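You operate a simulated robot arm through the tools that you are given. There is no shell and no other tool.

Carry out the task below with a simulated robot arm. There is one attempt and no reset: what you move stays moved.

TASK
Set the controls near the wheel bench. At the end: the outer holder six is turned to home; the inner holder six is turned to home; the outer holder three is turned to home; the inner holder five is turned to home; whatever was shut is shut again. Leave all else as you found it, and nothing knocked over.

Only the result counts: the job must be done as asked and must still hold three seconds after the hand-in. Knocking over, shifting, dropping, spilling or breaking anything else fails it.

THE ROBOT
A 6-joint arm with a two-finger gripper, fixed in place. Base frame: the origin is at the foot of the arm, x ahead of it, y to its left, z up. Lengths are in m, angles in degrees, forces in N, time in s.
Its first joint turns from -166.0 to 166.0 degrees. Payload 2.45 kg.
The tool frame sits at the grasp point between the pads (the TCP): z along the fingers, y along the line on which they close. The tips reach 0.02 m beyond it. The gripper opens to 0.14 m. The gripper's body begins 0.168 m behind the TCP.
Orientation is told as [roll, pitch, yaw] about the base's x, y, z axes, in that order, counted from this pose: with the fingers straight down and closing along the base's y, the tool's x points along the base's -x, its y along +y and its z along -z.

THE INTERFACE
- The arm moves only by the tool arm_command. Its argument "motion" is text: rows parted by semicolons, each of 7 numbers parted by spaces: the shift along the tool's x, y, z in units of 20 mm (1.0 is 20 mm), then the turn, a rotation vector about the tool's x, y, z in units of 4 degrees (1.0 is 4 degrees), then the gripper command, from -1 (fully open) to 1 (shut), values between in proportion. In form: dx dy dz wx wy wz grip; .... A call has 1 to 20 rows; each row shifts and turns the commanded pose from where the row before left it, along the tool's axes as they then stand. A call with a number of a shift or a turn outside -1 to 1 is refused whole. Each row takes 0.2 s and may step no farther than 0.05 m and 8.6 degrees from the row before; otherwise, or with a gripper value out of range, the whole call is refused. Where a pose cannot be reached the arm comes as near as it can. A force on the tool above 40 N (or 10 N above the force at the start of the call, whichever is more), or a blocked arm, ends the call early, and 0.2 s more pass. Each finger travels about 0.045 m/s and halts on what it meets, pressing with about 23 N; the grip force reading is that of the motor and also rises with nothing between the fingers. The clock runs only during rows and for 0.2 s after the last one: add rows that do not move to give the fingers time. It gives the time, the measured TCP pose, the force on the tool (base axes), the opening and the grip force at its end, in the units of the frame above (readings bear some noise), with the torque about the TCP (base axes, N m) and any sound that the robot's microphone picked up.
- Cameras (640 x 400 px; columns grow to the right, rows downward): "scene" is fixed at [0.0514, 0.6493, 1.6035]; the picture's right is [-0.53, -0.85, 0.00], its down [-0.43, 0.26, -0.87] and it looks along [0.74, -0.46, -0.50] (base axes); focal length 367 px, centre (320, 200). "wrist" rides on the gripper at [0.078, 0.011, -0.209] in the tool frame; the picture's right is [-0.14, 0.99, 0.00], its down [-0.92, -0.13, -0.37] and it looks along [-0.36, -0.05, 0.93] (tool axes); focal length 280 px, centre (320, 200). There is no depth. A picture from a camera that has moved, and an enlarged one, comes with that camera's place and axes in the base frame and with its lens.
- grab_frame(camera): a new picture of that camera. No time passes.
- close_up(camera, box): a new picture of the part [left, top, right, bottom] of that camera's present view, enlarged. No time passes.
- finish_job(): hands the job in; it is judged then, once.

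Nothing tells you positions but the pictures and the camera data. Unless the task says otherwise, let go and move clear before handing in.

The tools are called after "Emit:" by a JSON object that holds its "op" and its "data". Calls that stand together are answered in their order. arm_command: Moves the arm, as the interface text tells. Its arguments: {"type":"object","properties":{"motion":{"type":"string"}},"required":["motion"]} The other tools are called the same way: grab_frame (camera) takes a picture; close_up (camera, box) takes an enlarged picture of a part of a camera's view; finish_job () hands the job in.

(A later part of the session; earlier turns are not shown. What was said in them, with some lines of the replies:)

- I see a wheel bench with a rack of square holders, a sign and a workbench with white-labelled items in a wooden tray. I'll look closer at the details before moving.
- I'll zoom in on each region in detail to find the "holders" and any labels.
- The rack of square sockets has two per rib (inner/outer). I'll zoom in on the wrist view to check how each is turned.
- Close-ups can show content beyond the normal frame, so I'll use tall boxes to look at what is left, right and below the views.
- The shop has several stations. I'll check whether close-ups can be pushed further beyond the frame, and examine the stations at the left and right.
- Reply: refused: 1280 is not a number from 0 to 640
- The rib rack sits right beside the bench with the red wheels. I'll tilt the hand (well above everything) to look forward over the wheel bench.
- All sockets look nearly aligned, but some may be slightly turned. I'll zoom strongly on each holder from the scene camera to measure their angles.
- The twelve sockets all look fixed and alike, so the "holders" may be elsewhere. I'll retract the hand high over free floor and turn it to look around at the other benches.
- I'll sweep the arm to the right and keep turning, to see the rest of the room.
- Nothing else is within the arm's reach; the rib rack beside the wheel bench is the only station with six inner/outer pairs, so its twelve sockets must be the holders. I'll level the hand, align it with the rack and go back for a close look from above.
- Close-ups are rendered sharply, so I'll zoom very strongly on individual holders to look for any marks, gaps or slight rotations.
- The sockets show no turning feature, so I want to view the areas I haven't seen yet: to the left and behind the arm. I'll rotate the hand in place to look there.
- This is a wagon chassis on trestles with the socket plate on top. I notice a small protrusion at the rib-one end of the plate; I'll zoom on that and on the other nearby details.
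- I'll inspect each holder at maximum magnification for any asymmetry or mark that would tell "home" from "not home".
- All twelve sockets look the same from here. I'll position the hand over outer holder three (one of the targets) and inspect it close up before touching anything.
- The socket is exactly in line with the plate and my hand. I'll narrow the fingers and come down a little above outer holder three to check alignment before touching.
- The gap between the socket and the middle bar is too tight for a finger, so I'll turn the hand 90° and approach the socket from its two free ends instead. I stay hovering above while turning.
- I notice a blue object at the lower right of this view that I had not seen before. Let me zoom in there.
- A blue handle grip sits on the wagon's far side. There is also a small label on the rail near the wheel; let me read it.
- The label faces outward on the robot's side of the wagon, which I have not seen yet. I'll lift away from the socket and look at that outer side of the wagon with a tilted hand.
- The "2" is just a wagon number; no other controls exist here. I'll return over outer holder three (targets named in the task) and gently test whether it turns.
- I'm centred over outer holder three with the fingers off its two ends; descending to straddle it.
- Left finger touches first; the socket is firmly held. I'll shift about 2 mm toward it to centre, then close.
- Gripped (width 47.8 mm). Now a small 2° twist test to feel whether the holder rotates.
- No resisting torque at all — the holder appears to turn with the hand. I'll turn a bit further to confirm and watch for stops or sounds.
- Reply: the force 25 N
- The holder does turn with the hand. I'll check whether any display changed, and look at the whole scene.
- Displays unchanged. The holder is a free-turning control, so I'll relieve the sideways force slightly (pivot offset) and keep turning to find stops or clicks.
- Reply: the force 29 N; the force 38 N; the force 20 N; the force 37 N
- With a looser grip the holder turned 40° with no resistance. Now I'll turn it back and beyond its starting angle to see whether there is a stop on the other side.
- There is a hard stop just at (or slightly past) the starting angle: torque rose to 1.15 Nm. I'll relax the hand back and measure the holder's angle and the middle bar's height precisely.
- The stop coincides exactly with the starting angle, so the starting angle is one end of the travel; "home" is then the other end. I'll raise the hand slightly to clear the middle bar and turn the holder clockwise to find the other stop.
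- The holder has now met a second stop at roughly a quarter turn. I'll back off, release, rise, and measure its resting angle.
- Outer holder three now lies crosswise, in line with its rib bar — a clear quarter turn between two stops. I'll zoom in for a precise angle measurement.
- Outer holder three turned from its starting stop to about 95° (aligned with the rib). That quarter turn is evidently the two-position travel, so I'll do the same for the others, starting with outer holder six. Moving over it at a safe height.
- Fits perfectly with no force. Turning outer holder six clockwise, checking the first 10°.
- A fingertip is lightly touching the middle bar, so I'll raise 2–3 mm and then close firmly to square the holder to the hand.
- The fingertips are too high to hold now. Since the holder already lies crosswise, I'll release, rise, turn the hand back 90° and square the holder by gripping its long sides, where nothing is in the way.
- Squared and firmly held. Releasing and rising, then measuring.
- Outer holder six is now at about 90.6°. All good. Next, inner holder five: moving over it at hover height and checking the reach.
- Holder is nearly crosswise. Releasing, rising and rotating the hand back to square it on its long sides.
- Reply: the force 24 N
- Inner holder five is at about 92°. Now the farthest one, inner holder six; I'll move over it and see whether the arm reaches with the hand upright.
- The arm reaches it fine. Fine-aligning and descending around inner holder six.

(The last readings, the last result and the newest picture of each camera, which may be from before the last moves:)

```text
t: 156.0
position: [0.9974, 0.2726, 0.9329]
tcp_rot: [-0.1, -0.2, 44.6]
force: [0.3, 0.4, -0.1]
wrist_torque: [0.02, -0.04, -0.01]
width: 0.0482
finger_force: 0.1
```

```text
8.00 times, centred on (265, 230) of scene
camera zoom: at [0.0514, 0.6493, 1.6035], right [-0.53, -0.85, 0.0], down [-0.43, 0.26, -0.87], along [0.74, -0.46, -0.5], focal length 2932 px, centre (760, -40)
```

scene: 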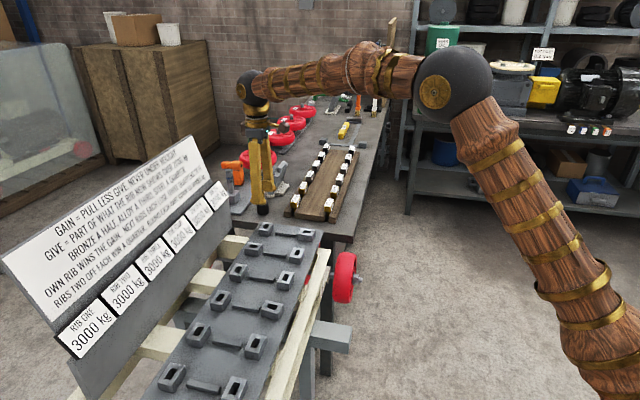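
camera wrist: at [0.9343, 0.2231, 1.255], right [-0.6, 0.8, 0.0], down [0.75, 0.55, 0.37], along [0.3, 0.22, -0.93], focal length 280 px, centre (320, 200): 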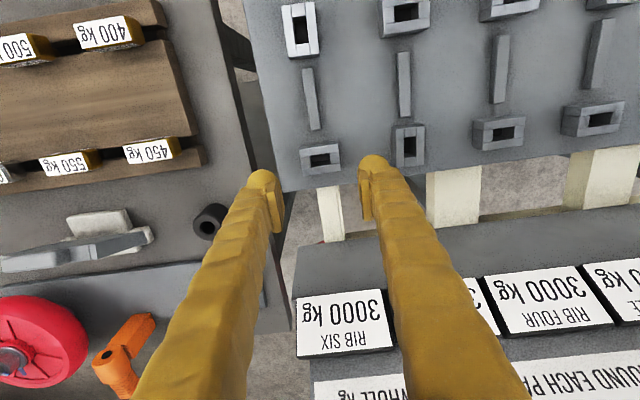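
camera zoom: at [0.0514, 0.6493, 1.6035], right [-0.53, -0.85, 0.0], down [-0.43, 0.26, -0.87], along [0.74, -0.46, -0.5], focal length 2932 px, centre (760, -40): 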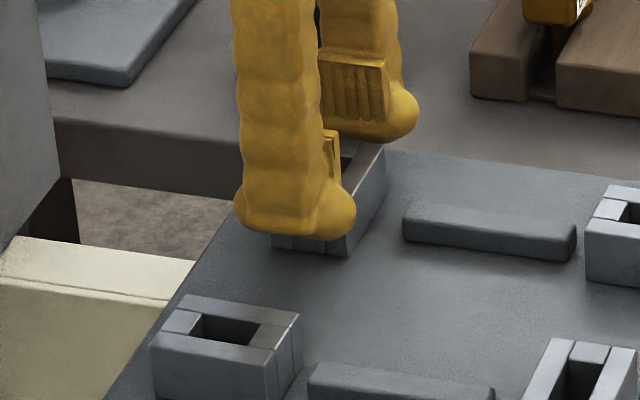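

Emit:
{"op": "arm_command", "data": {"motion": "0 0 0.04 0 0 0.5 0.31; 0 0 0 0 0 0.5 0.31; 0 0 0 0 0 0.5 0.31; 0 0 0 0 0 0.5 0.31; 0 0 0 0 0 0.75 0.31; 0 0 0 0 0 0.75 0.31; 0 0 0 0 0 0.75 0.31; 0 0 0 0 0 0.75 0.31; 0 0 0 0 0 0.75 0.31; 0 0 0 0 0 0.75 0.31; 0 0 0 0 0 0.75 0.31; 0 0 0 0 0 0.75 0.31; 0 0 0 0 0 0.75 0.31; 0 0 0 0 0 0.75 0.31; 0 0 0 0 0 0.75 0.31; 0 0 0 0 0 0.75 0.31; 0 0 0 0 0 0 0.31"}}

Emit:
{"op": "close_up", "data": {"camera": "wrist", "box": [220, 80, 420, 205]}}

Emit:
{"op": "close_up", "data": {"camera": "scene", "box": [225, 205, 305, 255]}}

```text
t: 159.6
position: [0.9999, 0.2709, 0.9321]
tcp_rot: [0.0, 0.0, 0.5]
force: [-1.1, 3.6, 2.1]
wrist_torque: [0.1, -0.06, 0.02]
width: 0.0513
finger_force: 2.3
```

```text
3.20 times, centred on (320, 142) of wrist
camera zoom: at [0.92, 0.2809, 1.1402], right [0.13, 0.99, 0.0], down [0.92, -0.12, 0.37], along [0.37, -0.05, -0.93], focal length 897 px, centre (320, 384)
```

zoom: 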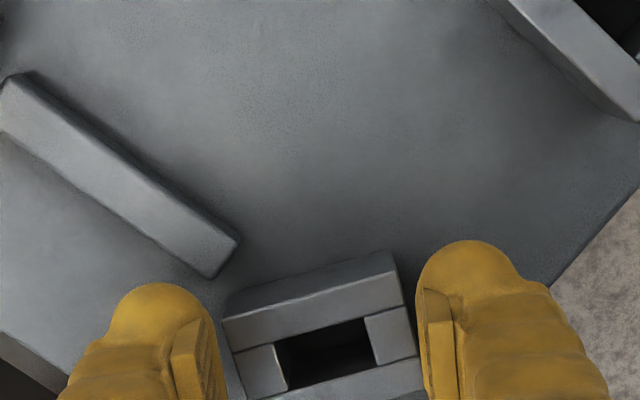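

```text
8.00 times, centred on (265, 230) of scene
camera zoom: at [0.0514, 0.6493, 1.6035], right [-0.53, -0.85, 0.0], down [-0.43, 0.26, -0.87], along [0.74, -0.46, -0.5], focal length 2932 px, centre (760, -40)
```

zoom: 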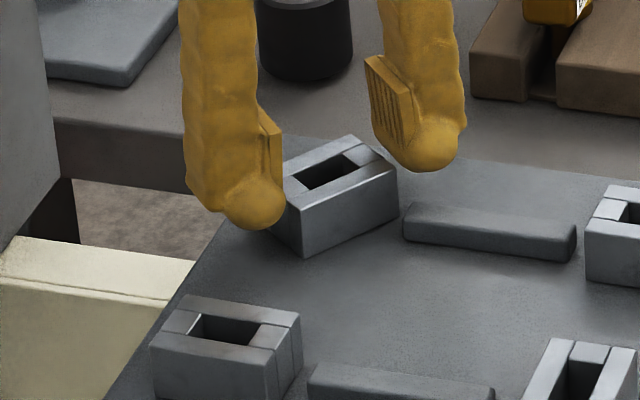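

Emit:
{"op": "arm_command", "data": {"motion": "0 0 -0.03 0 0 0.75 0.31; 0 0 0 0 0 0.75 0.31; 0 0 0 0 0 0.75 0.31; 0 0 0 0 0 0.75 0.31; 0 0 0 0 0 0.75 0.31; 0 0 0 0 0 0.75 0.31; 0 0 0 0 0 0.75 0.31; 0 0 0 0 0 0.75 0.31; 0 0 0 0 0 0 0.31"}}

Emit:
{"op": "arm_command", "data": {"motion": "0 0 0 0 0 0.75 0.31; 0 0 0 0 0 0.75 0.31; 0 0 0 0 0 0.75 0.31; 0 0 0 0 0 0.75 0.31; 0 0 0 0 0 0.75 0.31; 0 0 0 0 0 0.75 0.31; 0 0 0 0 0 0.75 0.31; 0 0 0 0 0 0.75 0.31; 0 0 0 0 0 0 0.31"}}

Emit:
{"op": "close_up", "data": {"camera": "wrist", "box": [220, 80, 420, 205]}}

Emit:
{"op": "close_up", "data": {"camera": "scene", "box": [225, 205, 305, 255]}}

```text
t: 161.6
position: [0.9997, 0.2726, 0.9324]
tcp_rot: [0.1, -0.1, -23.5]
force: [-0.1, 3.1, 4.2]
wrist_torque: [0.09, -0.16, 0.04]
width: 0.0509
finger_force: 1.2
```

```text
t: 163.6
position: [0.9998, 0.2734, 0.9327]
tcp_rot: [0.1, -0.1, -47.4]
force: [1.5, 4.2, 2.3]
wrist_torque: [0.04, -0.19, -0.02]
width: 0.0512
finger_force: 2.1
```

```text
3.20 times, centred on (320, 142) of wrist
camera zoom: at [0.9537, 0.3359, 1.1407], right [0.82, 0.57, 0.0], down [0.53, -0.77, 0.37], along [0.21, -0.3, -0.93], focal length 897 px, centre (320, 384)
```

zoom: 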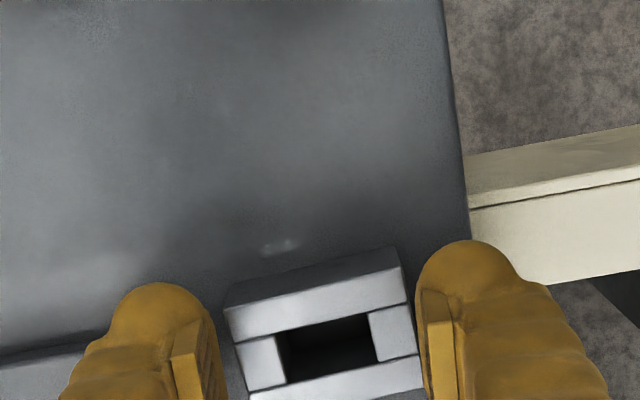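

```text
8.00 times, centred on (265, 230) of scene
camera zoom: at [0.0514, 0.6493, 1.6035], right [-0.53, -0.85, 0.0], down [-0.43, 0.26, -0.87], along [0.74, -0.46, -0.5], focal length 2932 px, centre (760, -40)
```

zoom: 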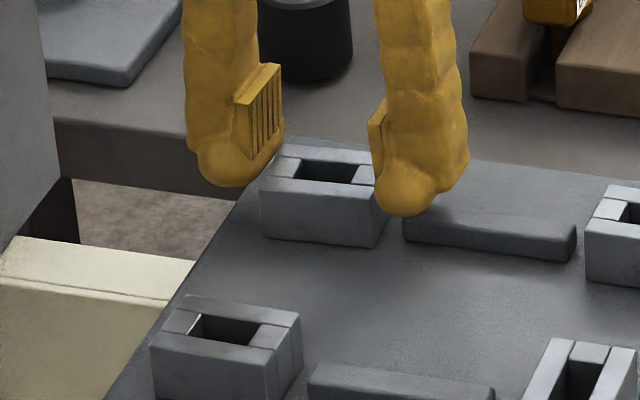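

Same result as before. Release, rise, rotate the hand back to square it.

Emit:
{"op": "arm_command", "data": {"motion": "0 0 0 0 0 0 0.2; 0 0 0 0 0 0 0.1; 0 0 -1 0 0 0 0.1; 0 0 -1 0 0 0 0.1; 0 0 -1 0 0 -1 0.1; 0 0 0 0 0 -1 0.1; 0 0 0 0 0 -1 0.1; 0 0 0 0 0 -1 0.1; 0 0 0 0 0 -1 0.1; 0 0 0 0 0 -1 0.1; 0 0 0 0 0 -1 0.1; 0 0 0 0 0 -1 0.1; 0 0 0 0 0 -1 0.1; 0 0 0 0 0 -1 0.1; 0 0 0 0 0 -1 0.1; 0 0 0 0 0 -1 0.1; 0 0 0 0 0 -1 0.1; 0 0 0 0 0 -1 0.1; 0 0 0 0 0 -1 0.1; 0 0 0 0 0 -1 0.1"}}

Emit:
{"op": "arm_command", "data": {"motion": "0 0 0 0 0 -1 0.1; 0 0 0 0 0 -1 0.1; 0 0 0 0 0 -1 0.1; 0 0 0 0 0 -1 0.1; 0 0 0 0 0 -1 0.1; 0 0 0 0 0 -1 0.1; 0 0 0 0 0 -0.625 0.1; 0 0 0 0 0 0 0.1"}}

Emit:
{"op": "close_up", "data": {"camera": "wrist", "box": [220, 80, 420, 205]}}

```text
t: 167.8
position: [0.9987, 0.271, 0.9935]
tcp_rot: [0.0, 0.0, 16.6]
force: [-0.6, -0.1, 0.1]
wrist_torque: [0.01, 0.0, 0.03]
width: 0.0629
finger_force: 0.0
```

```text
t: 169.6
position: [0.9985, 0.2718, 0.9916]
tcp_rot: [0.0, 0.0, 43.1]
force: [-0.2, -0.1, -0.6]
wrist_torque: [0.04, 0.02, 0.01]
width: 0.063
finger_force: 0.1
```

```text
3.20 times, centred on (320, 142) of wrist
camera zoom: at [0.9339, 0.2256, 1.2006], right [-0.58, 0.82, 0.0], down [0.76, 0.54, 0.37], along [0.3, 0.21, -0.93], focal length 897 px, centre (320, 384)
```

zoom: 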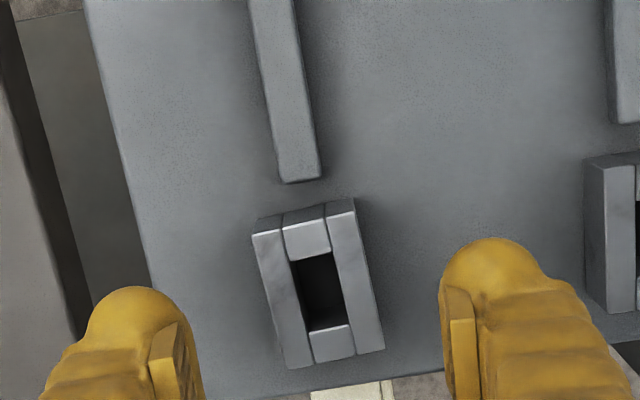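

Emit:
{"op": "arm_command", "data": {"motion": "0 -0.02 1 0 0 0 0.15; 0 0 1 0 0 0 0.15; 0 0 1 0 0 0 0.15; 0 0 0.28 0 0 0 0.15; 0 0 0 0 0 0 0.15"}}

Emit:
{"op": "arm_command", "data": {"motion": "0 0 0 0 0 0 0.3; 0 0 0 0 0 0 0.4; 0 0 0 0 0 0 0.5; 0 0 0 0 0 0 0.55; 0 0 0 0 0 0 0.6; 0 0 0 0 0 0 0.62; 0 0 0 0 0 0 0.62"}}

Emit:
{"op": "close_up", "data": {"camera": "wrist", "box": [220, 80, 420, 205]}}

```text
t: 170.8
position: [0.9995, 0.2709, 0.9283]
tcp_rot: [0.0, -0.2, 43.0]
force: [-0.4, 0.5, 0.4]
wrist_torque: [-0.01, -0.02, 0.02]
width: 0.0593
finger_force: 0.1
```

```text
t: 172.4
position: [0.9995, 0.2725, 0.9258]
tcp_rot: [0.1, -0.2, 43.1]
force: [-2.1, 5.5, -0.4]
wrist_torque: [0.04, -0.02, -0.01]
width: 0.0333
finger_force: 44.8
```

```text
3.20 times, centred on (320, 142) of wrist
camera zoom: at [0.9346, 0.2258, 1.135], right [-0.58, 0.82, 0.0], down [0.76, 0.54, 0.37], along [0.3, 0.21, -0.93], focal length 897 px, centre (320, 384)
```

zoom: 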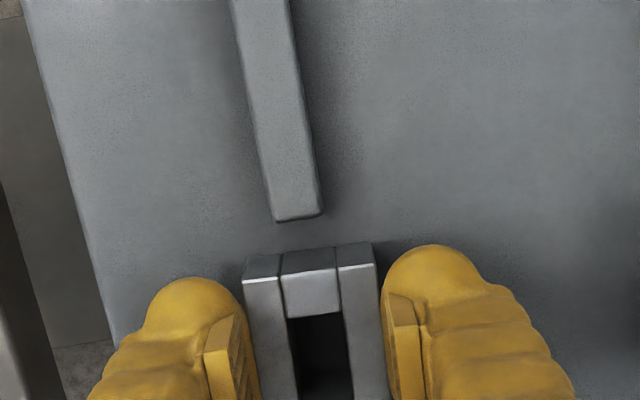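

Squared at ~91.5°. While firmly held here I'll feel for the exact end stop in 1° steps, so that I can leave each holder properly at its turned end.

Emit:
{"op": "arm_command", "data": {"motion": "0 0.015 0 0 0 0.25 0.62; 0 0 0 0 0 0.25 0.62; 0 0 0 0 0 0 0.62"}}

Emit:
{"op": "arm_command", "data": {"motion": "0 0 0 0 0 0.25 0.62; 0 0 0 0 0 0 0.62"}}

Emit:
{"op": "arm_command", "data": {"motion": "0 0 0 0 0 0.25 0.62; 0 0 0 0 0 0 0.62"}}

Emit:
{"op": "arm_command", "data": {"motion": "0 0 0 0 0 0.25 0.62; 0 0 0 0 0 0 0.62"}}

```text
t: 173.2
position: [0.9986, 0.273, 0.9256]
tcp_rot: [-0.1, -0.1, 41.0]
force: [3.8, 7.3, 0.3]
wrist_torque: [0.09, -0.06, 0.02]
width: 0.0333
finger_force: 44.7
```

```text
t: 173.8
position: [0.9993, 0.2715, 0.9265]
tcp_rot: [0.0, -0.1, 40.0]
force: [9.0, 9.1, -2.1]
wrist_torque: [0.16, -0.15, -0.01]
width: 0.0336
finger_force: 43.9
```

```text
t: 174.4
position: [0.9989, 0.2716, 0.9268]
tcp_rot: [-0.1, 0.0, 39.1]
force: [5.9, 7.6, -2.0]
wrist_torque: [-0.03, 0.03, 0.76]
width: 0.0335
finger_force: 44.9
```

```text
t: 175.0
position: [0.9996, 0.2712, 0.9267]
tcp_rot: [0.0, -0.1, 38.1]
force: [2.1, 5.8, 1.3]
wrist_torque: [0.05, 0.0, 1.09]
width: 0.0338
finger_force: 44.4
```

The end stop is at about 94.8°. I'll bring it back to about 92° (quarter turn, between nominal 90° and the stop), release and rise.

Emit:
{"op": "arm_command", "data": {"motion": "0 0 0 0 0 -0.56 0.62; 0 0 0 0 0 -0.56 0.62; 0 0 0 0 0 0 0.62; 0 0 0 0 0 0 0.5; 0 0 0 0 0 0 0.3; 0 0 0 0 0 0 0.1; 0 0 0 0 0 0 0.1; 0 0 -1 0 0 0 0.1; 0 0 -1 0 0 0 0.1; 0 0 -1 0 0 0 0.1; 0 0 -1 0 0 0 0.1; 0 0 -1 0 0 0 0.1; 0 0 -1 0 0 0 0.1; 0 0 -1 0 0 0 0.1"}}

Emit:
{"op": "close_up", "data": {"camera": "wrist", "box": [270, 128, 370, 190]}}

Emit:
{"op": "close_up", "data": {"camera": "scene", "box": [249, 217, 281, 237]}}

Emit:
{"op": "grab_frame", "data": {"camera": "wrist"}}

Emit:
{"op": "close_up", "data": {"camera": "scene", "box": [50, 170, 240, 360]}}

```text
t: 178.0
position: [0.9978, 0.2723, 1.0661]
tcp_rot: [0.0, 0.1, 42.4]
force: [1.2, -0.3, 0.4]
wrist_torque: [-0.01, 0.03, 0.03]
width: 0.0632
finger_force: 0.0
```

```text
6.40 times, centred on (320, 159) of wrist
camera zoom: at [0.9334, 0.2264, 1.275], right [-0.57, 0.82, 0.0], down [0.76, 0.53, 0.37], along [0.3, 0.21, -0.93], focal length 1794 px, centre (320, 462)
```

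zoom: 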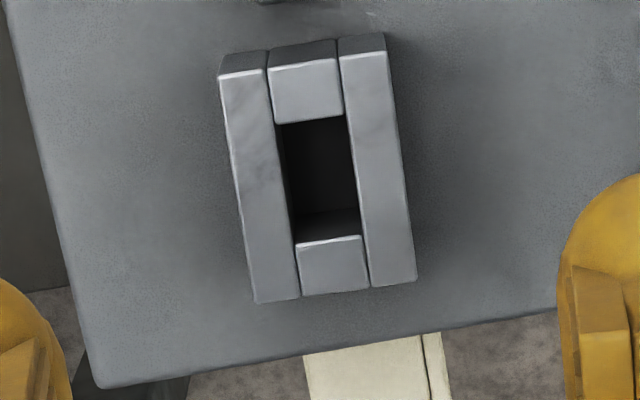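

```text
16.00 times, centred on (265, 227) of scene
camera zoom: at [0.0514, 0.6493, 1.6035], right [-0.53, -0.85, 0.0], down [-0.43, 0.26, -0.87], along [0.74, -0.46, -0.5], focal length 5865 px, centre (1200, -232)
```

zoom: 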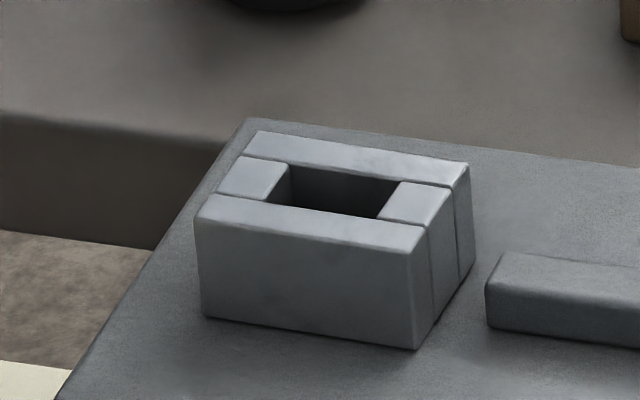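

```text
taken
camera wrist: at [0.9334, 0.2264, 1.275], right [-0.57, 0.82, 0.0], down [0.76, 0.53, 0.37], along [0.3, 0.21, -0.93], focal length 280 px, centre (320, 200)
```

wrist: 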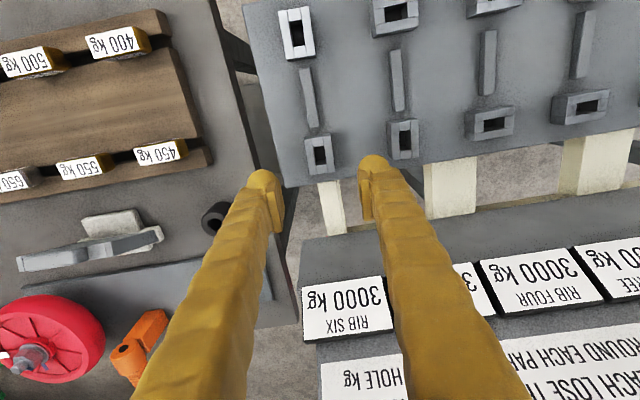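

```text
2.11 times, centred on (145, 265) of scene
camera zoom: at [0.0514, 0.6493, 1.6035], right [-0.53, -0.85, 0.0], down [-0.43, 0.26, -0.87], along [0.74, -0.46, -0.5], focal length 772 px, centre (688, 63)
```

zoom: 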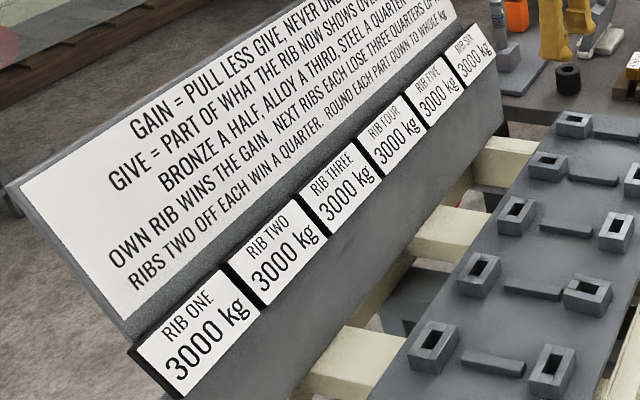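

All four are crosswise. Outer holder three sits right at the end stop (95°); I'll bring it to the same ~92° as the others, so I move back over it.

Emit:
{"op": "arm_command", "data": {"motion": "0.451 0.947 0 0 0 0 0.1; 0.451 0.947 0 0 0 0 0.1; 0.451 0.947 0 0 0 0 0.1; 0.451 0.947 0 0 0 0 0.1; 0.451 0.947 0 0 0 0 0.1; 0.451 0.947 0 0 0 0 0.1; 0.451 0.947 0 0 0 0 0.1; 0.451 0.947 0 0 0 0 0.1; 0.451 0.947 0 0 0 0 0.1; 0.451 0.947 0 0 0 0 0.1; 0.451 0.947 0 0 0 0 0.1; 0.451 0.947 0 0 0 0 0.1; 0.451 0.947 0 0 0 0 0.1; 0.451 0.947 0 0 0 0 0.1; 0.451 0.947 0 0 0 0 0.1; 0.451 0.947 0 0 0 0 0.1; 0.451 0.947 0 0 0 0 0.1; 0 0 0 0 0 0 0.1"}}

Emit:
{"op": "grab_frame", "data": {"camera": "wrist"}}

Emit:
{"op": "close_up", "data": {"camera": "wrist", "box": [270, 128, 370, 190]}}

```text
t: 181.8
position: [0.6696, 0.405, 1.067]
tcp_rot: [0.0, -0.1, 42.5]
force: [0.4, 0.5, 0.2]
wrist_torque: [-0.02, 0.01, 0.0]
width: 0.063
finger_force: 0.2
```

```text
taken
camera wrist: at [0.6031, 0.3598, 1.2749], right [-0.57, 0.82, 0.0], down [0.76, 0.53, 0.37], along [0.3, 0.21, -0.93], focal length 280 px, centre (320, 200)
```

wrist: 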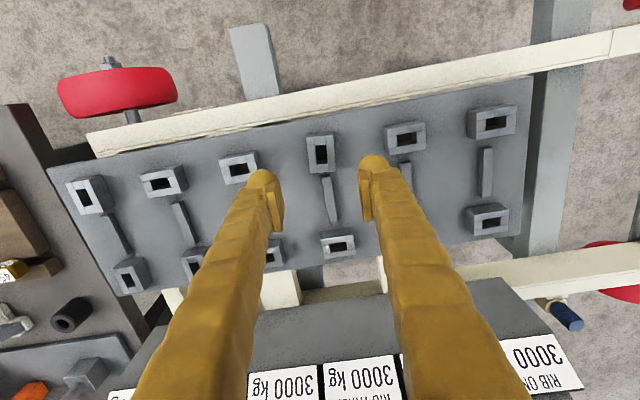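

```text
6.40 times, centred on (320, 159) of wrist
camera zoom: at [0.6031, 0.3598, 1.2749], right [-0.57, 0.82, 0.0], down [0.76, 0.53, 0.37], along [0.3, 0.21, -0.93], focal length 1794 px, centre (320, 462)
```

zoom: 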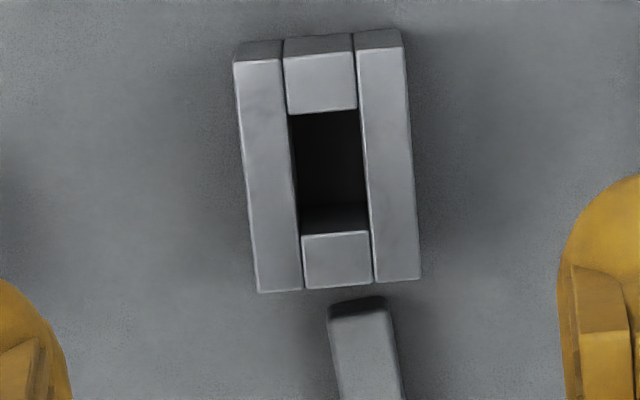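

Emit:
{"op": "arm_command", "data": {"motion": "0.07 0.09 0 0 0 0 0.15; 0 0 1 0 0 0 0.15; 0 0 1 0 0 0 0.15; 0 0 1 0 0 0 0.15; 0 0 1 0 0 0 0.15; 0 0 1 0 0 0 0.15; 0 0 1 0 0 0 0.15; 0 0 0.5 0 0 0 0.15; 0 0 0.5 0 0 0 0.15; 0 0 0 0 0 0 0.15"}}

Emit:
{"op": "arm_command", "data": {"motion": "0 0 0 0 0 0 0.3; 0 0 0 0 0 0 0.4; 0 0 0 0 0 0 0.48; 0 0 0 0 0 0 0.52; 0 0 0 0 0 0 0.56; 0 0 0 0 0 0 0.6; 0 0 0 0 0 0 0.62; 0 0 0 0 0 0 0.62"}}

Emit:
{"op": "close_up", "data": {"camera": "wrist", "box": [220, 80, 420, 205]}}

```text
t: 184.0
position: [0.6665, 0.4056, 0.9265]
tcp_rot: [0.1, -0.1, 42.5]
force: [-0.1, -0.2, 0.1]
wrist_torque: [-0.01, -0.04, -0.03]
width: 0.0597
finger_force: 0.0
```

```text
t: 185.8
position: [0.6671, 0.4052, 0.9252]
tcp_rot: [0.0, 0.0, 42.5]
force: [-13.0, 8.7, -1.9]
wrist_torque: [0.07, 0.18, -0.01]
width: 0.0333
finger_force: 44.6
```

```text
3.20 times, centred on (320, 142) of wrist
camera zoom: at [0.601, 0.3598, 1.1345], right [-0.57, 0.82, 0.0], down [0.76, 0.53, 0.37], along [0.3, 0.21, -0.93], focal length 897 px, centre (320, 384)
```

zoom: 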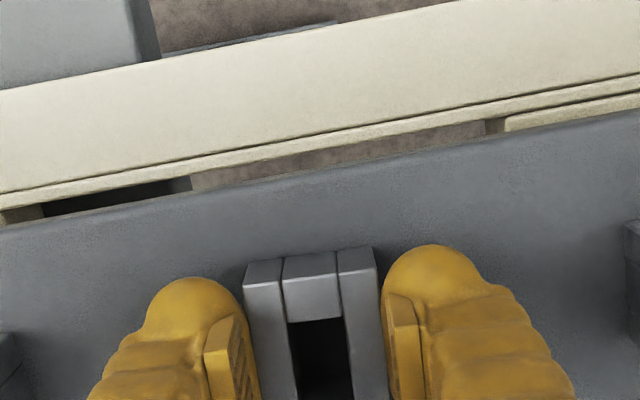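

Squared. Releasing, rising well clear and checking everything.

Emit:
{"op": "arm_command", "data": {"motion": "0 0.03 0 0 0 0 0.5; 0 0 0 0 0 0 0.3; 0 0 0 0 0 0 0.1; 0 0 0 0 0 0 0.1; 0 0 -1 0 0 0 0.1; 0 0 -1 0 0 0 0.1; 0 0 -1 0 0 0 0.1; 0 0 -1 0 0 0 0.1; 0 0 -1 0 0 0 0.1; 0 0 -1 0 0 0 0; 0 0 -1 0 0 0 -0.5; 0 0 -1 0 0 0 -1; 0 0 -1 0 0 0 -1; 0 0 -1 0 0 0 -1; 0 0 -1 0 0 0 -1; 0 0 -1 0 0 0 -1"}}

Emit:
{"op": "arm_command", "data": {"motion": "1 -0.6 -0.5 0 0 0 -1; 1 -0.6 -0.5 0 0 0 -1; 1 -0.6 -0.5 0 0 0 -1; 1 -0.6 -0.5 0 0 0 -1; 1 -0.6 -0.5 0 0 0 -1; 1 -0.6 -0.5 0 0 0 -1; 1 -0.6 0 0 0 0 -1; 1 -0.6 0 0 0 0 -1; 1 -0.6 0 0 0 0 -1; 1 -0.6 0 0 0 0 -1"}}

Emit:
{"op": "grab_frame", "data": {"camera": "scene"}}

Emit:
{"op": "grab_frame", "data": {"camera": "wrist"}}

Emit:
{"op": "close_up", "data": {"camera": "scene", "box": [140, 210, 340, 400]}}

Emit:
{"op": "close_up", "data": {"camera": "scene", "box": [257, 298, 289, 322]}}

Emit:
{"op": "close_up", "data": {"camera": "scene", "box": [240, 215, 320, 265]}}

Emit:
{"op": "close_up", "data": {"camera": "scene", "box": [50, 170, 240, 360]}}

```text
t: 189.2
position: [0.6677, 0.4044, 1.1665]
tcp_rot: [0.0, 0.0, 42.6]
force: [-0.3, -0.3, 0.7]
wrist_torque: [0.03, 0.0, -0.03]
width: 0.1397
finger_force: 0.1
```

```text
t: 191.4
position: [0.6008, 0.1819, 1.2257]
tcp_rot: [0.0, -0.1, 42.4]
force: [0.7, 0.7, 0.1]
wrist_torque: [0.02, 0.0, 0.01]
width: 0.1402
finger_force: 0.1
```

```text
taken
```

scene: 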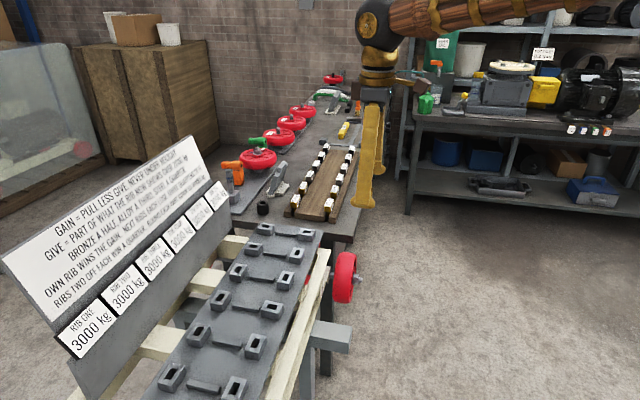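

```text
taken
camera wrist: at [0.5343, 0.1367, 1.4349], right [-0.57, 0.82, 0.0], down [0.76, 0.53, 0.37], along [0.3, 0.21, -0.93], focal length 280 px, centre (320, 200)
```

wrist: 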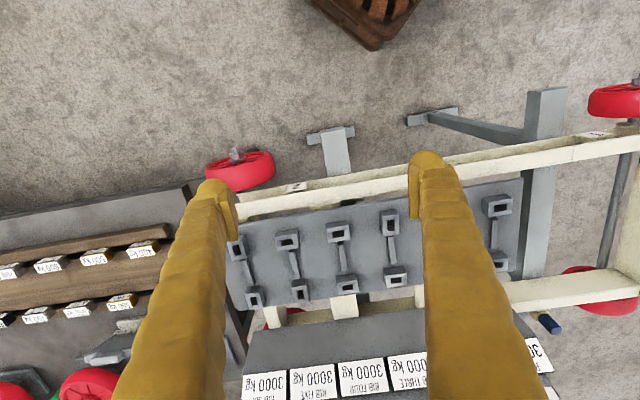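

```text
2.11 times, centred on (240, 305) of scene
camera zoom: at [0.0514, 0.6493, 1.6035], right [-0.53, -0.85, 0.0], down [-0.43, 0.26, -0.87], along [0.74, -0.46, -0.5], focal length 772 px, centre (488, -21)
```

zoom: 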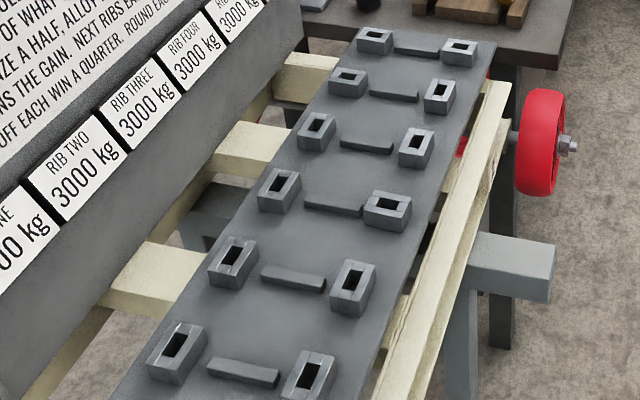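

```text
16.00 times, centred on (273, 310) of scene
camera zoom: at [0.0514, 0.6493, 1.6035], right [-0.53, -0.85, 0.0], down [-0.43, 0.26, -0.87], along [0.74, -0.46, -0.5], focal length 5865 px, centre (1072, -1560)
```

zoom: 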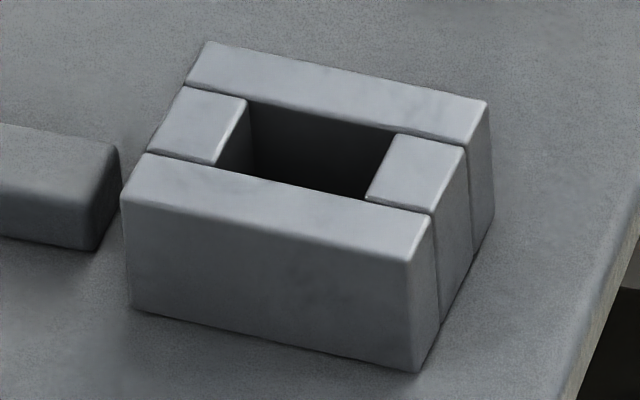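

```text
8.00 times, centred on (280, 240) of scene
camera zoom: at [0.0514, 0.6493, 1.6035], right [-0.53, -0.85, 0.0], down [-0.43, 0.26, -0.87], along [0.74, -0.46, -0.5], focal length 2932 px, centre (640, -120)
```

zoom: 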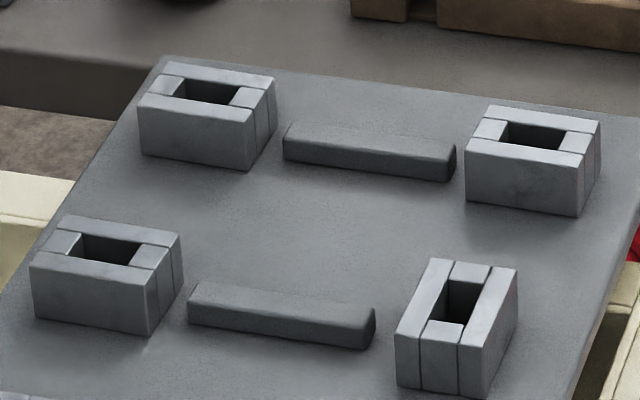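

```text
2.11 times, centred on (145, 265) of scene
camera zoom: at [0.0514, 0.6493, 1.6035], right [-0.53, -0.85, 0.0], down [-0.43, 0.26, -0.87], along [0.74, -0.46, -0.5], focal length 772 px, centre (688, 63)
```

zoom: 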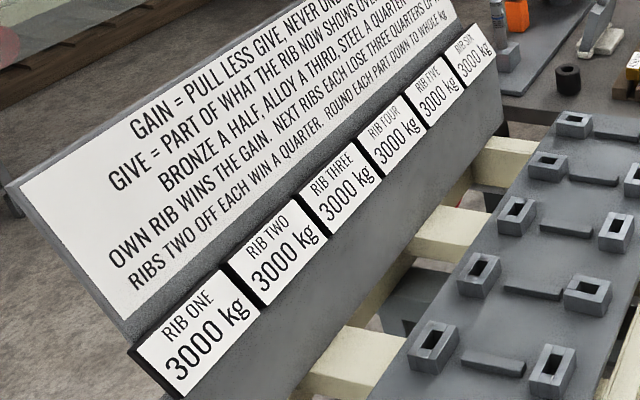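

The four named holders now lie crosswise, in line with their ribs: outer six, inner six, outer three and inner five. I took "outer" to mean the row away from the sign. I also took "home" to mean the fully turned end, since nothing in the scene marks either one.

The other eight holders still have their starting orientation. The rib displays still read 3000 kg, I opened nothing, and the hand is clear. Handing in.

Emit:
{"op": "finish_job", "data": {}}

```text
The job is handed in.
```

I turned the four holders a quarter turn and handed the job in. Two readings of the task are my own guesses, because nothing in the scene confirmed them.

| Holder | Final angle from its start |
|---|---|
| Outer six | about 91° |
| Inner six | about 92° |
| Outer three | about 92° |
| Inner five | about 92° |

- **"Home":** all twelve holders started at the same angle. On outer three I found a stop at that starting angle and another about 95° round, so I took the turned end as home. I left each holder just short of that stop.
- **"Outer" and "inner":** I took the outer row to be the one on the robot's side and the inner row to be the one by the sign. If that is reversed, threes and fives are the wrong way round: outer three and inner five would be wrong, while both sixes would still be right.

While testing outer three I turned it back and forth and pressed it against both stops before setting it. During the turns the fingertips also lightly touched the fixed bars between the holders.

Nothing was opened or knocked over. The other eight holders look as they did at the start, and the rib displays still read 3000 kg. The hand was open and clear at hand-in.
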